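You operate a simulated robot arm through the tools that you are given. There is no shell and no other tool. Be economical: measure what you need, move in short steps, check, and stop when the job is done.

Carry out the task below with a simulated robot arm. There is one attempt and no reset: what you move stays moved.

TASK
Put the orange chuck jaw and the grey chuck jaw in the clear bag.
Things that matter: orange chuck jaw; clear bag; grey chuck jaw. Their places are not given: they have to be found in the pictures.

It is judged by the outcome, as a careful person would: the job done as asked, and still so three seconds after it is handed in. It fails if anything else is knocked over, pushed out of place, dropped, spilled or broken.

THE ROBOT
A 7-joint arm with a two-finger parallel gripper, fixed in place. Base frame: the origin is at the foot of the arm, x ahead of it, y to its left, z up; the work surface is at about z = 0. Lengths are in mm, angles in degrees, forces in N, time in s.
With the tool pointing down near the work surface it reaches from about 240 to 620 mm from the base axis. Its first joint turns from -66.0 to 66.0 degrees. Payload 2.6 kg.
Tool frame: the origin (TCP) lies between the finger pads and is the grasp point; the fingertips stand 30 mm ahead of it; z points along the fingers, y is the line along which they close. The gripper opens to 94 mm. The fingers are 28 mm wide and 10 mm thick; the gripper's body (50 by 96 mm) begins 55 mm behind the TCP.
Orientation is that of the tool frame in the base frame, as a unit quaternion [w, x, y, z]. With the fingers straight down and closing along the base's y, the tool's x points along the base's -x, its y along +y and its z along -z.

THE INTERFACE
- The arm moves only by the tool play_rows. Its argument "targets" is a list of rows, each a list of 3 entries, a list of its own where there are three numbers: the shift along the base's x, y, z in mm, then the turn, a rotation vector about the base's x, y, z in degrees, then the finger opening in mm, from 0 to 94. In form: [[[dx, dy, dz], [rx, ry, rz], hand], ...]. A call has 1 to 8 rows; each row shifts and turns the commanded pose from where the row before left it. A row lasts 0.2 s, in which the tool goes at most 50 mm and 8.6 degrees; a call with a longer step from one row to the next is refused whole, and so is a gripper value outside its range. A pose out of reach is approached as far as the arm can. The call stops where the force on the tool passes 40 N (or 10 N more than at its start, if that is more) or the arm is blocked; 0.2 s more then pass. The fingers move at their own pace (about 72 mm/s each) and stop on an object; they squeeze with about 44 N. The grip force told is the motor's: it shows also when the fingers shut on nothing. Time passes only in rows, and 0.2 s behind the last, so rows that do not move let the fingers close. It gives the time, the measured TCP pose, the force on the tool (base axes), the opening and the grip force at its end, in the units of the frame above (readings bear some noise), and new pictures: "show" is both (left out), scene, wrist or none.
- Cameras (640 x 400 px; columns grow to the right, rows downward): "scene" is fixed at [36.4, 431.6, 559.7]; the picture's right is [-0.75, -0.66, 0.00], its down [-0.39, 0.45, -0.80] and it looks along [0.53, -0.60, -0.60] (base axes); focal length 342 px, centre (320, 200). "wrist" rides on the gripper at [-37, 0, -58] in the tool frame; the picture's right is [0.00, -1.00, 0.00], its down [0.97, 0.00, -0.24] and it looks along [0.24, 0.00, 0.97] (tool axes); focal length 218 px, centre (320, 200).
- locate(camera, pixels): for up to 12 pixels [column, row] of the newest picture of that camera ("zoom" is the newest enlarged one), the place [x, y, z] in the base frame of the surface seen there, good to about 3 mm. No time passes.
- enlarge(camera, box): a new picture of the part [left, top, right, bottom] of that camera's present view, enlarged. No time passes.
- finish_job(): hands the job in; it is judged then, once.

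Work in short steps. Measure before you move; look again where a grasp or a placing could have gone wrong, and mend it. You have 60 turns and 120 pictures in all, the two below and enlarged ones among them. Open the gripper and draw the arm clear of the work before you hand the job in, unless the task says otherwise; then end with one line.

The tools are called by a JSON object that holds its "fn" and its "kwargs". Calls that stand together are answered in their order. play_rows: Moves the arm, as the interface text tells. Its arguments: {"type":"object","properties":{"targets":{"type":"array"},"show":{"type":"string","enum":["both","scene","wrist","none"]}},"required":["targets"]} The other tools are called the same way: locate (camera, pixels) gives the place of the surface under pixels of a picture; enlarge (camera, box) takes an enlarged picture of a part of a camera's view; finish_job () hands the job in.

At the start:

```text
t: 0.0
tool_pos: [380.6, 9.3, 280.8]
ee_rot: [-0.001, 0.0, 1.0, 0.0]
contact_force: [-0.5, 0.6, 0.0]
width: 93.9
gripper_force: 0.1
```

scene: 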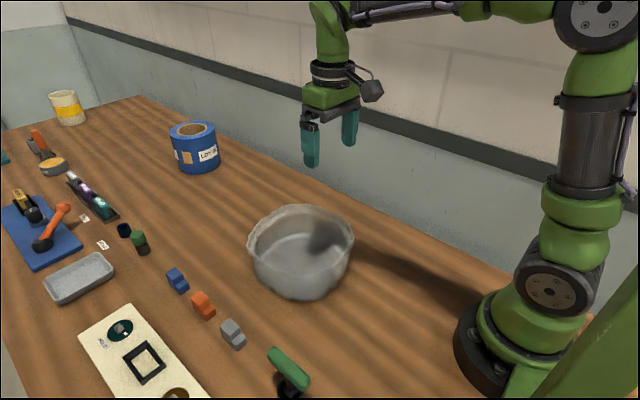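
wrist: 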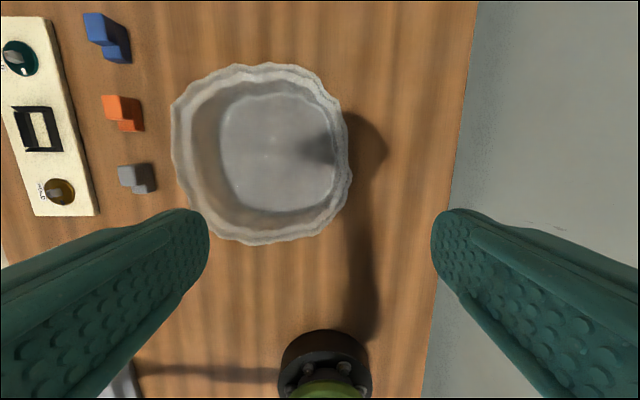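

The scene shows the orange jaw near (203,304), the grey one near (233,333), and the clear bag near (300,250). I'll measure them and enlarge.

{"fn": "enlarge", "kwargs": {"camera": "scene", "box": [150, 190, 370, 370]}}

{"fn": "enlarge", "kwargs": {"camera": "wrist", "box": [70, 0, 230, 220]}}

{"fn": "locate", "kwargs": {"camera": "wrist", "pixels": [[112, 105], [131, 120], [127, 175], [146, 178], [102, 28], [118, 45], [180, 150], [340, 150], [260, 70], [260, 238], [270, 150], [90, 180]]}}

{"fn": "locate", "kwargs": {"camera": "scene", "pixels": [[201, 298], [204, 311], [231, 327], [236, 342], [252, 245], [350, 240], [300, 207], [300, 295], [290, 365], [300, 245], [178, 279]]}}

```text
2.22 times, centred on (260, 280) of scene
```

zoom: 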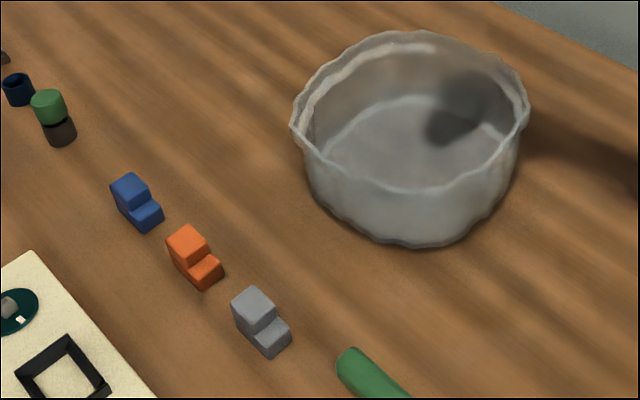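

```text
1.82 times, centred on (150, 110) of wrist
```

zoom: 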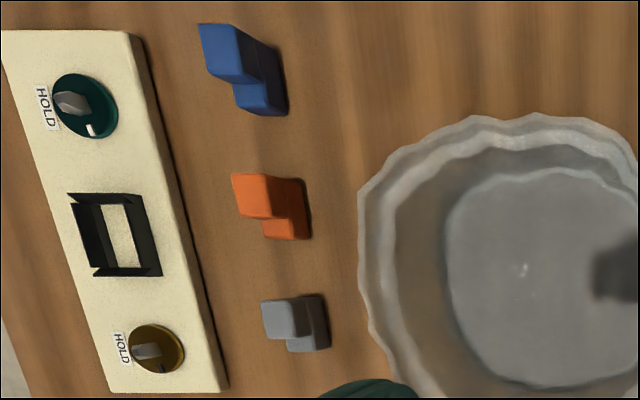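

```text
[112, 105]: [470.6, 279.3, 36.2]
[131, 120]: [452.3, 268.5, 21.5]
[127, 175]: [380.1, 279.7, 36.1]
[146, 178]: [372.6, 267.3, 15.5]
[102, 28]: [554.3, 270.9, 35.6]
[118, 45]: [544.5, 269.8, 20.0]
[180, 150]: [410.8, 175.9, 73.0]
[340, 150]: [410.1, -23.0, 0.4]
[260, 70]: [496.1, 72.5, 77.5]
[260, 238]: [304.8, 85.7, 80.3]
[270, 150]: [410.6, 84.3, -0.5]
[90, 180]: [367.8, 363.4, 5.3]
```

```text
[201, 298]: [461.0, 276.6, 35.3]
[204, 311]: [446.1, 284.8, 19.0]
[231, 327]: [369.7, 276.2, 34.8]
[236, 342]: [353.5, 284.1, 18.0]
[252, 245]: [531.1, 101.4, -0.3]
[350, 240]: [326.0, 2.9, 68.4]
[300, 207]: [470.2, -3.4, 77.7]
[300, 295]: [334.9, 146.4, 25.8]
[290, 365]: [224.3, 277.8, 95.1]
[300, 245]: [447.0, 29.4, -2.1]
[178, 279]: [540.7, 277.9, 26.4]
```

The jaws are about 36 mm tall with a step. I'll measure the outlines of both from the enlarged wrist view.

{"fn": "locate", "kwargs": {"camera": "zoom", "pixels": [[236, 178], [264, 180], [270, 213], [246, 214], [268, 236], [292, 236], [266, 304], [300, 302], [304, 333], [271, 335], [293, 348], [316, 346]]}}

{"fn": "locate", "kwargs": {"camera": "wrist", "pixels": [[90, 120], [97, 210], [75, 60], [175, 110], [175, 185], [200, 225]]}}

```text
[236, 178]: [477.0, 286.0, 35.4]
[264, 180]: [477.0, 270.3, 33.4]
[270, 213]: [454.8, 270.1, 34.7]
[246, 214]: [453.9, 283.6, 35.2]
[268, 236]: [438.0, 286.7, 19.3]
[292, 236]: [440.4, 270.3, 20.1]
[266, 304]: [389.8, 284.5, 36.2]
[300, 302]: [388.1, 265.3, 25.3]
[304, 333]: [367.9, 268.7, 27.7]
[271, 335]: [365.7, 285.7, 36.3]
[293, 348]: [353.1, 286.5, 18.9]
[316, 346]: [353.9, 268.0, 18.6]
```

```text
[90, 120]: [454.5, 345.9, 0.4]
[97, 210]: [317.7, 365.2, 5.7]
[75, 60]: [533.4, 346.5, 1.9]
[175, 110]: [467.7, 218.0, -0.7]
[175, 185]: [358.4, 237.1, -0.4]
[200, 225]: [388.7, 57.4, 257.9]
```

Orange spans x 437–479, y 268–288; grey x 351–391, y 266–287. I move above the orange one while staying high.

{"fn": "play_rows", "kwargs": {"targets": [[[13.2, 44.8, 0], [0, 0, 0], 94], [[13.2, 44.8, 0], [0, 0, 0], 94], [[13.2, 44.8, 0], [0, 0, 0], 94], [[13.2, 44.8, 0], [0, 0, 0], 94], [[13.2, 44.8, 0], [0, 0, 0], 94], [[13.4, 44.7, 0], [0, 0, 0], 94], [[0, 0, -45], [0, 0, 0], 94], [[0, 0, -45], [0, 0, 0], 94]]}}

```text
t: 1.8
tool_pos: [461.7, 278.0, 191.4]
ee_rot: [0.0, 0.0, 1.0, 0.0]
contact_force: [-0.9, 0.1, -0.8]
width: 94.0
gripper_force: 0.1
```

scene: 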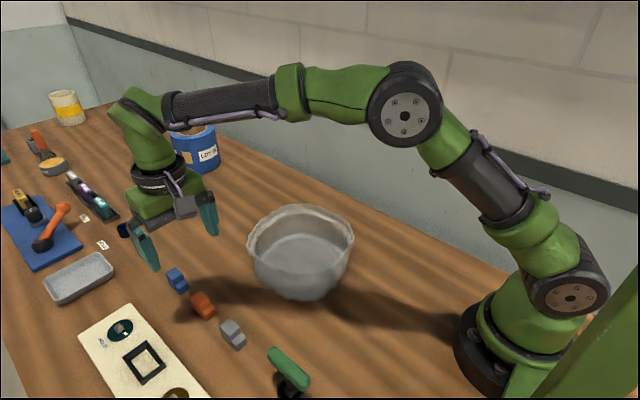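
wrist: 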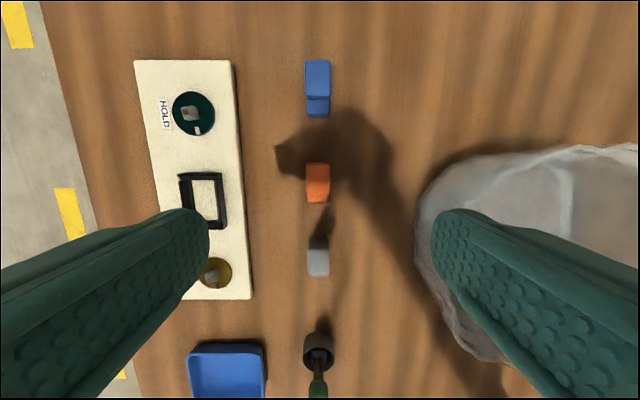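

Orange (318,183) sits centred between the fingers, aligned with the tool. I descend and close.

{"fn": "play_rows", "kwargs": {"targets": [[[0, 0, -45], [0, 0, 0], 94], [[0, 0, -45], [0, 0, 0], 80], [[0, 0, -40], [0, 0, 0], 70], [[0, 0, -23], [0, 0, 0], 60], [[0, 0, 0], [0, 0, 0], 10], [[0, 0, 0], [0, 0, 0], 10], [[0, 0, 0], [0, 0, 0], 10], [[0, 0, 0], [0, 0, 0], 10]]}}

```text
t: 3.6
tool_pos: [460.5, 277.3, 38.4]
ee_rot: [-0.001, 0.0, 1.0, 0.0]
contact_force: [-0.6, 0.3, -0.8]
width: 27.5
gripper_force: 43.7
```

scene: 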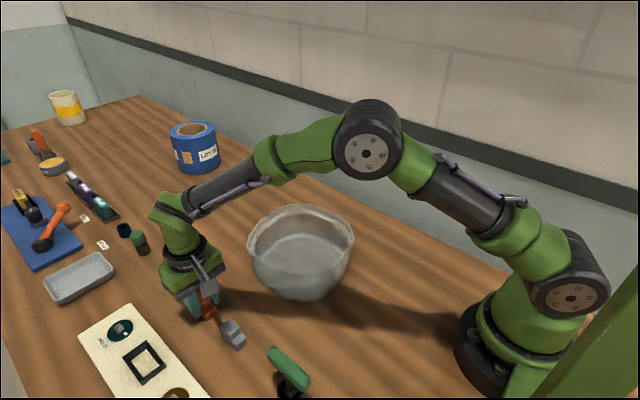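
wrist: 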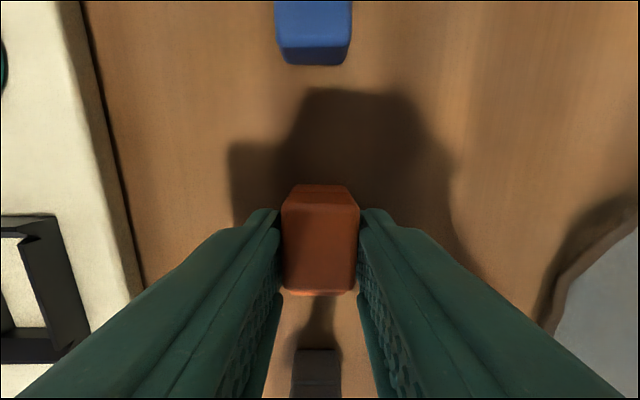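

Gripped at 27.5 mm with 44 N. I lift straight up and carry it over the bag.

{"fn": "play_rows", "kwargs": {"targets": [[[0, 0, 40], [0, 0, 0], 10], [[0, 0, 45], [0, 0, 0], 10], [[0, 0, 45], [0, 0, 0], 10], [[0, 0, 30], [0, 0, 0], 10], [[-7, -49, 0], [0, 0, 0], 10], [[-7, -49, 0], [0, 0, 0], 10], [[-7, -49, 0], [0, 0, 0], 10], [[-9, -49, 0], [0, 0, 0], 10]]}}

```text
t: 5.4
tool_pos: [427.6, 82.4, 198.9]
ee_rot: [0.0, 0.001, 1.0, 0.001]
contact_force: [0.0, 0.2, -2.3]
width: 27.7
gripper_force: 44.3
```

scene: 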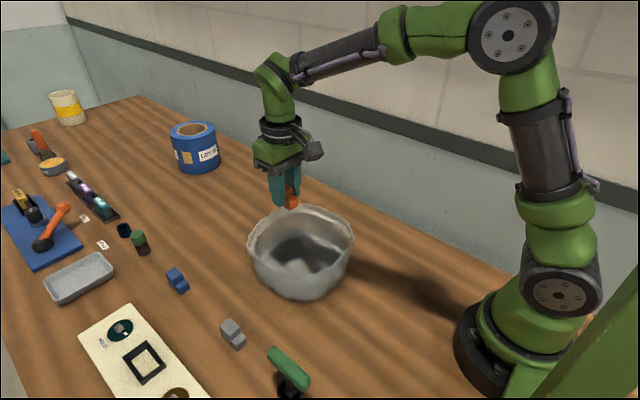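
wrist: 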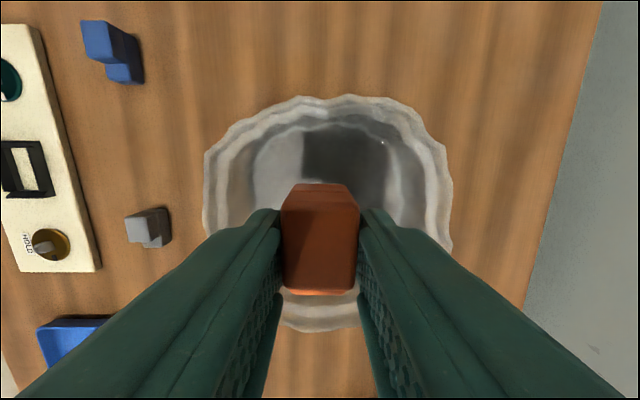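

Over the bag, well inside the rim. I lower it to just above the bag's floor and check.

{"fn": "play_rows", "kwargs": {"targets": [[[0, 0, -45], [0, 0, 0], 10], [[0, 0, -45], [0, 0, 0], 10], [[0, 0, -40], [0, 0, 0], 10], [[0, 0, -24], [0, 0, 0], 10], [[0, 0, 0], [0, 0, 0], 10]]}}

```text
t: 6.6
tool_pos: [429.9, 82.3, 43.2]
ee_rot: [0.0, 0.0, 1.0, 0.0]
contact_force: [0.1, -0.8, -2.5]
width: 27.5
gripper_force: 43.5
```

scene: 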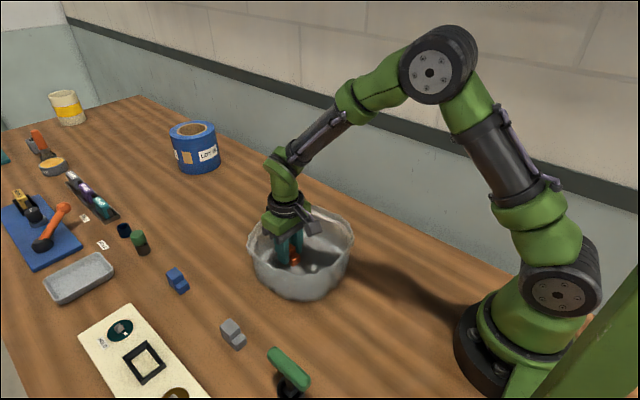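
wrist: 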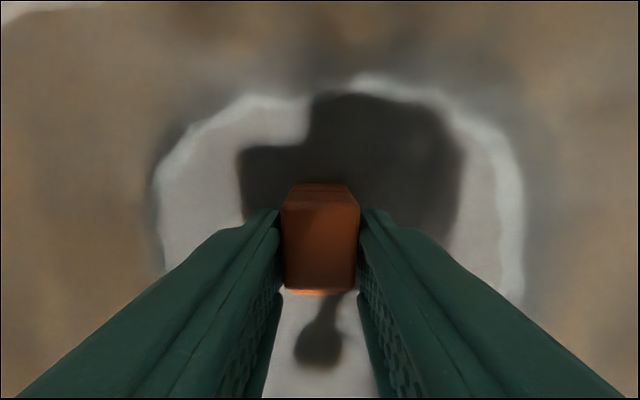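

The jaw hangs just above the floor with nothing touching. I lower a hair, release partway and rise.

{"fn": "play_rows", "kwargs": {"targets": [[[0, 0, -3], [0, 0, 0], 10], [[0, 0, 0], [0, 0, 0], 52], [[0, 0, 0], [0, 0, 0], 52], [[0, 0, 20], [0, 0, 0], 52], [[0, 0, 45], [0, 0, 0], 52], [[0, 0, 45], [0, 0, 0], 52], [[0, 0, 45], [0, 0, 0], 52]]}}

```text
t: 8.2
tool_pos: [430.2, 82.1, 196.6]
ee_rot: [0.0, 0.0, 1.0, 0.0]
contact_force: [0.1, 0.4, -0.5]
width: 51.9
gripper_force: 0.1
```

scene: 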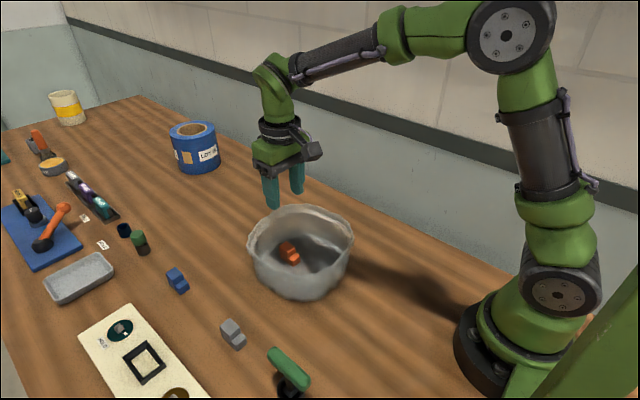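
wrist: 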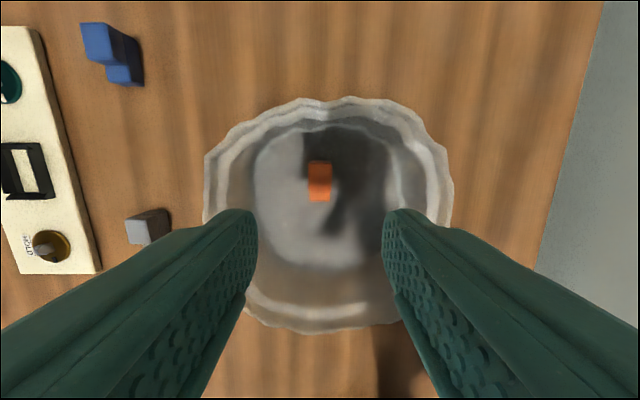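

Orange stands upright in the bag at (320,180). Next I go above the grey jaw at (373,277), and look at the nearby green-handled tool.

{"fn": "play_rows", "kwargs": {"targets": [[[-14, 46, 0], [0, 0, 0], 70], [[-14, 46, 0], [0, 0, 0], 70], [[-14, 46, 0], [0, 0, 0], 70], [[-14, 46, 0], [0, 0, 0], 70], [[-1, 11, 0], [0, 0, 0], 70]]}}

{"fn": "locate", "kwargs": {"camera": "scene", "pixels": [[275, 352], [288, 366], [303, 382], [283, 383], [280, 390]]}}

```text
t: 9.4
tool_pos: [370.9, 277.8, 196.1]
ee_rot: [-0.001, 0.0, 1.0, 0.0]
contact_force: [0.0, -0.1, -0.1]
width: 70.1
gripper_force: 0.1
```

scene: 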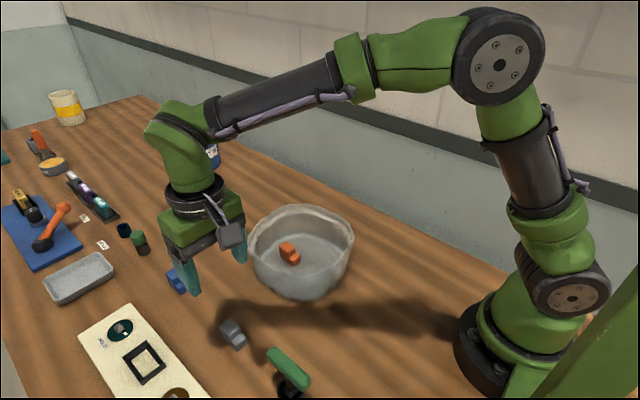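
wrist: 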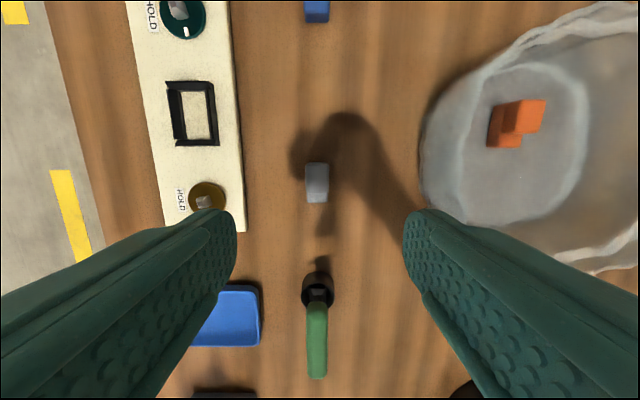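

```text
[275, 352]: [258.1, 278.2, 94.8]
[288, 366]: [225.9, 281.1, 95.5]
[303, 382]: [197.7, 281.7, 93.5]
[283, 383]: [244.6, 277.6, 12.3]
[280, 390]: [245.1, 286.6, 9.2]
```

The green tool ends at x≈258, about 90 mm clear of the hand. Grey (317,183) is centred, so I descend and grip.

{"fn": "play_rows", "kwargs": {"targets": [[[0, 0, -45], [0, 0, 0], 70], [[0, 0, -45], [0, 0, 0], 70], [[0, 0, -40], [0, 0, 0], 70], [[0, 0, -28], [0, 0, 0], 60], [[0, 0, 0], [0, 0, 0], 10], [[0, 0, 0], [0, 0, 0], 10], [[0, 0, 0], [0, 0, 0], 10], [[0, 0, 0], [0, 0, 0], 10]]}}

```text
t: 11.2
tool_pos: [373.1, 276.0, 39.3]
ee_rot: [0.0, 0.0, 1.0, 0.0]
contact_force: [0.2, 0.8, -0.2]
width: 27.4
gripper_force: 43.9
```

scene: 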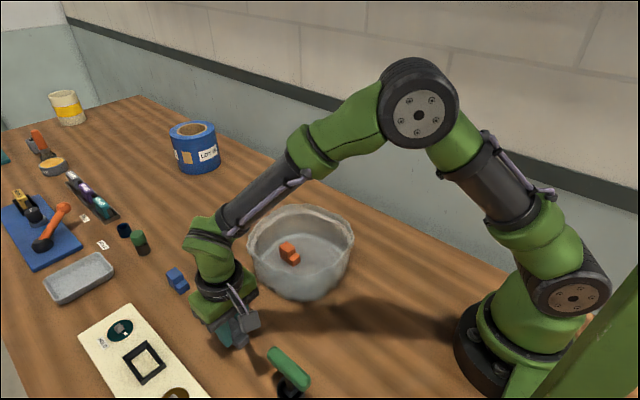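
wrist: 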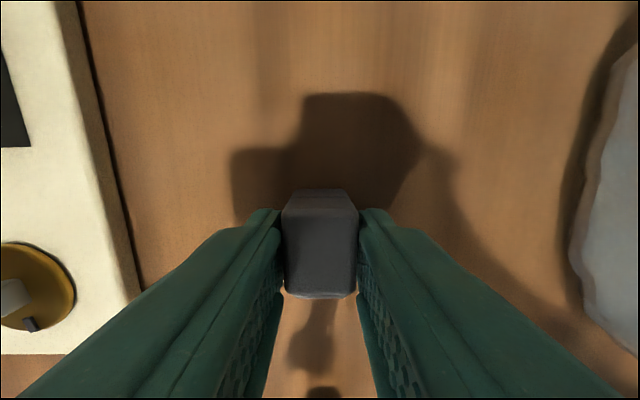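

Grey is gripped at 27.4 mm, 44 N. I lift and carry it over the near part of the bag (x≈369, y≈82), clear of the orange jaw at x 407–449.

{"fn": "play_rows", "kwargs": {"targets": [[[0, 0, 40], [0, 0, 0], 10], [[0, 0, 45], [0, 0, 0], 10], [[0, 0, 45], [0, 0, 0], 10], [[0, 0, 30], [0, 0, 0], 10], [[-1, -49, 0], [0, 0, 0], 10], [[-1, -49, 0], [0, 0, 0], 10], [[-1, -49, 0], [0, 0, 0], 10], [[-1, -48, 0], [0, 0, 0], 10]]}}

```text
t: 13.0
tool_pos: [367.9, 81.6, 200.3]
ee_rot: [0.0, 0.0, 1.0, 0.0]
contact_force: [0.4, -0.4, -1.8]
width: 23.7
gripper_force: 44.6
```

scene: 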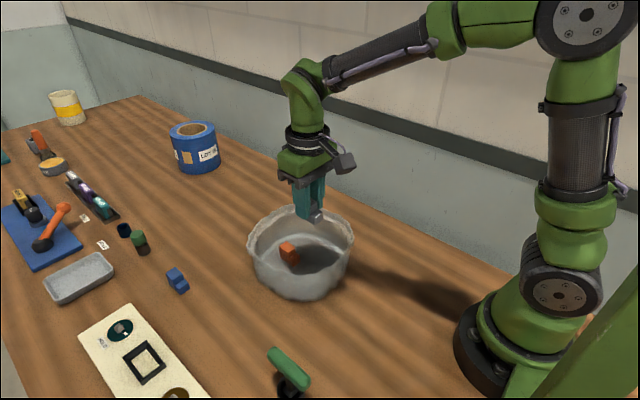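
wrist: 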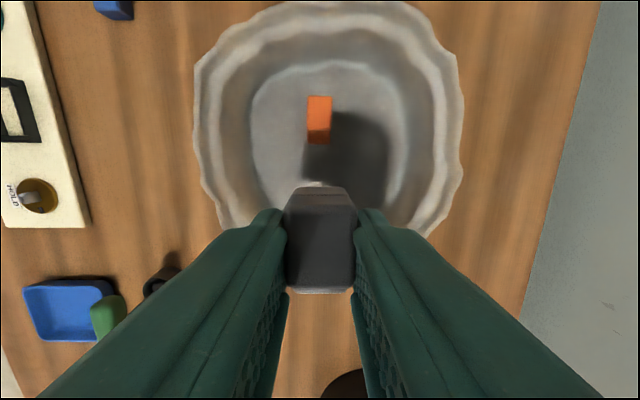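

The opening fell from 27.4 to 23.7 mm, so the jaw may have shifted in the grip; I look closer before lowering.

{"fn": "enlarge", "kwargs": {"camera": "scene", "box": [240, 130, 370, 310]}}

{"fn": "enlarge", "kwargs": {"camera": "wrist", "box": [220, 60, 420, 310]}}

{"fn": "locate", "kwargs": {"camera": "scene", "pixels": [[316, 217], [314, 210], [318, 212], [320, 218], [302, 262], [330, 240], [315, 270], [289, 246]]}}

{"fn": "locate", "kwargs": {"camera": "wrist", "pixels": [[320, 195], [320, 230], [320, 288], [320, 70], [255, 100], [405, 100], [320, 110], [320, 140]]}}

```text
2.22 times, centred on (305, 220) of scene
```

zoom: 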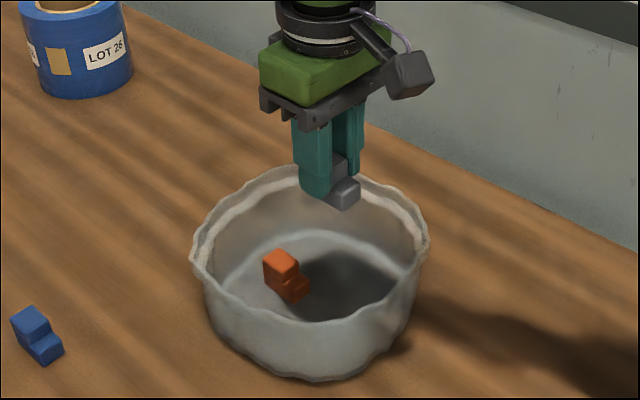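

```text
1.60 times, centred on (320, 185) of wrist
```

zoom: 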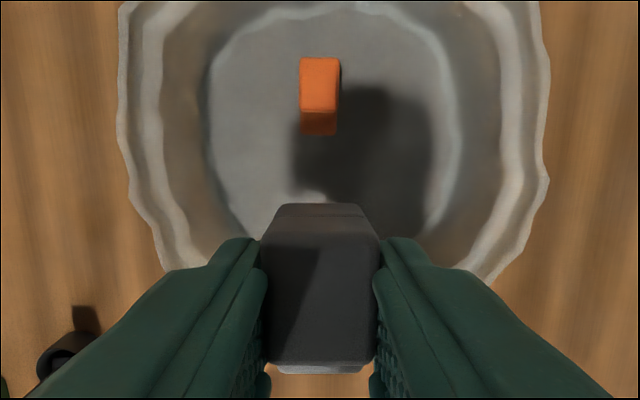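

```text
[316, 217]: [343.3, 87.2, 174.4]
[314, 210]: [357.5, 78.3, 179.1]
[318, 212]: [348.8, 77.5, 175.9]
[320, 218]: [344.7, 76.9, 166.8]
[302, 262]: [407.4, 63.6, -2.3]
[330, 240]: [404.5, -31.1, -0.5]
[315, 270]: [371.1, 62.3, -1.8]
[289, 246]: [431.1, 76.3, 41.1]
```

```text
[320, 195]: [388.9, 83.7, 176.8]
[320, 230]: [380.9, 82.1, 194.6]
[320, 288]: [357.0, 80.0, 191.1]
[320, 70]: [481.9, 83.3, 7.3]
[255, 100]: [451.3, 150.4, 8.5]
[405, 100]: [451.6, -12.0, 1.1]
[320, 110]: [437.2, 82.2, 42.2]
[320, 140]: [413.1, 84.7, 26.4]
```

The jaw is held squarely (step at z≈175, top ≈195), so that was just settling. I lower it to near the floor, shifted 4 mm away from the near wall.

{"fn": "play_rows", "kwargs": {"targets": [[[4, 0, -45], [0, 0, 0], 10], [[0, 0, -45], [0, 0, 0], 10], [[0, 0, -40], [0, 0, 0], 10], [[0, 0, -23], [0, 0, 0], 10], [[0, 0, 0], [0, 0, 0], 10]]}}

```text
t: 14.2
tool_pos: [373.8, 82.5, 46.2]
ee_rot: [0.001, 0.0, 1.0, 0.0]
contact_force: [-3.3, -1.5, 12.6]
width: 23.4
gripper_force: 43.6
```

scene: 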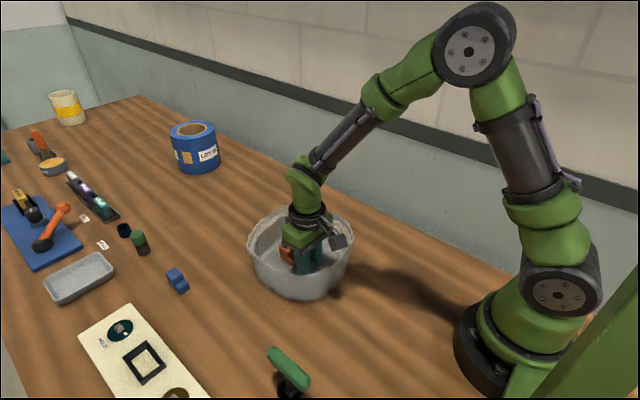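
wrist: 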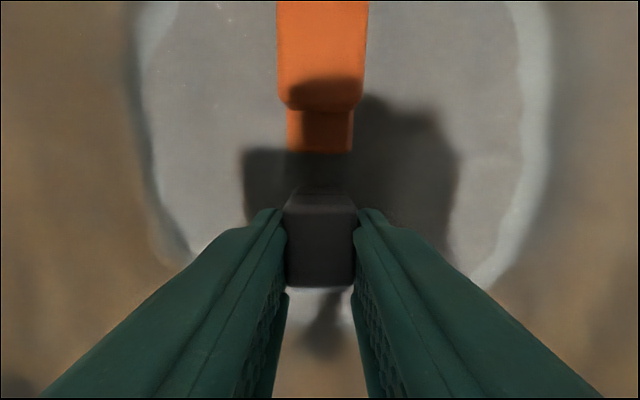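

It touches (12.6 N up), probably on the sloping near edge of the floor. I lift 5 mm, shift 6 mm forward and lower again softly.

{"fn": "play_rows", "kwargs": {"targets": [[[0, 0, 6], [0, 0, 0], 10], [[6, 0, 0], [0, 0, 0], 10], [[0, 0, -4], [0, 0, 0], 10], [[0, 0, 0], [0, 0, 0], 10]], "show": "wrist"}}

```text
t: 15.2
tool_pos: [378.6, 81.2, 47.2]
ee_rot: [0.0, 0.001, 1.0, 0.0]
contact_force: [-0.4, 0.1, -2.3]
width: 23.6
gripper_force: 44.0
```

wrist: 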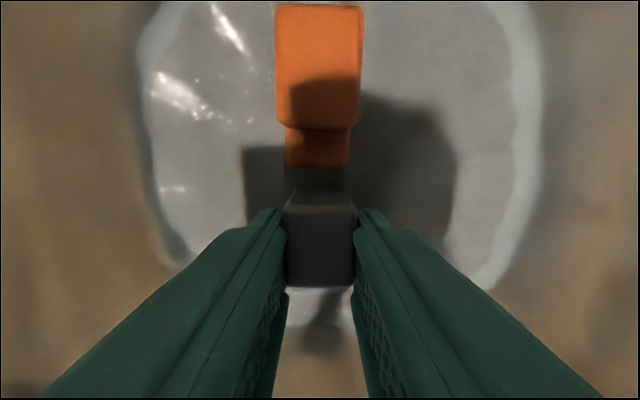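

Now free at z 47 (only its weight, -2.3 N), with a gap to the orange jaw. I lower 3 mm, release partway, and rise straight up.

{"fn": "play_rows", "kwargs": {"targets": [[[0, 0, -3], [0, 0, 0], 10], [[0, 0, 0], [0, 0, 0], 50], [[0, 0, 0], [0, 0, 0], 50], [[0, 0, 20], [0, 0, 0], 50], [[0, 0, 45], [0, 0, 0], 50], [[0, 0, 45], [0, 0, 0], 50], [[0, 0, 45], [0, 0, 0], 50], [[0, 0, 40], [0, 0, 0], 50]]}}

```text
t: 17.0
tool_pos: [377.5, 83.3, 240.5]
ee_rot: [0.0, 0.0, 1.0, 0.0]
contact_force: [0.5, -0.2, 0.5]
width: 49.9
gripper_force: 0.0
```

scene: 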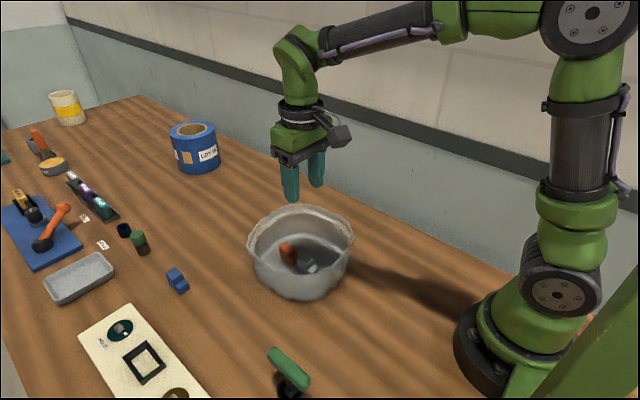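
wrist: 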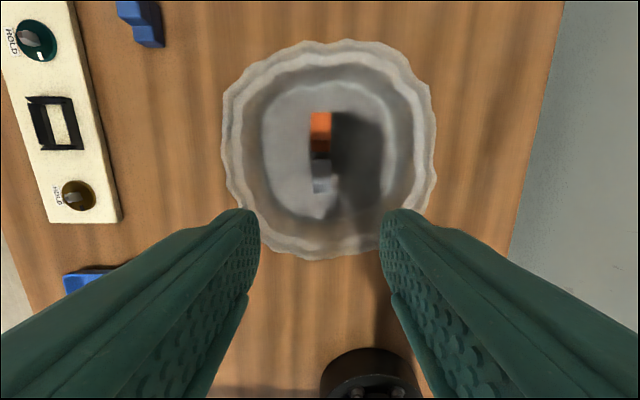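

Both jaws are on the bag's floor. I move the arm clear and take a last look.

{"fn": "play_rows", "kwargs": {"targets": [[[0, -40, 15], [0, 0, 0], 94], [[0, -45, 10], [0, 0, 0], 94], [[0, -45, 0], [0, 0, 0], 94], [[0, 0, 0], [0, 0, 0], 94]], "show": "none"}}

{"fn": "enlarge", "kwargs": {"camera": "scene", "box": [200, 180, 400, 320]}}

```text
t: 18.0
tool_pos: [377.9, -47.9, 263.8]
ee_rot: [0.0, 0.0, 1.0, 0.001]
contact_force: [0.3, 0.2, -0.5]
width: 94.0
gripper_force: 0.1
```

```text
2.86 times, centred on (300, 250) of scene
```

zoom: 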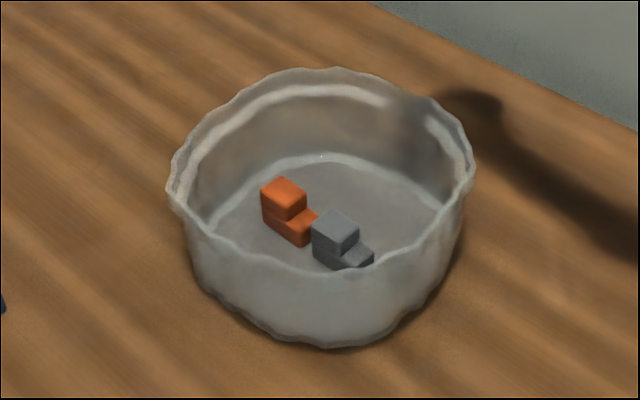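

Both jaws stand in the bag, the bag is in place, the gripper is open and clear; I hand in.

{"fn": "finish_job", "kwargs": {}}

```text
The job is handed in.
```

The orange and grey chuck jaws are both standing upright in the clear bag, nothing else was moved, and the open gripper is clear of the work.
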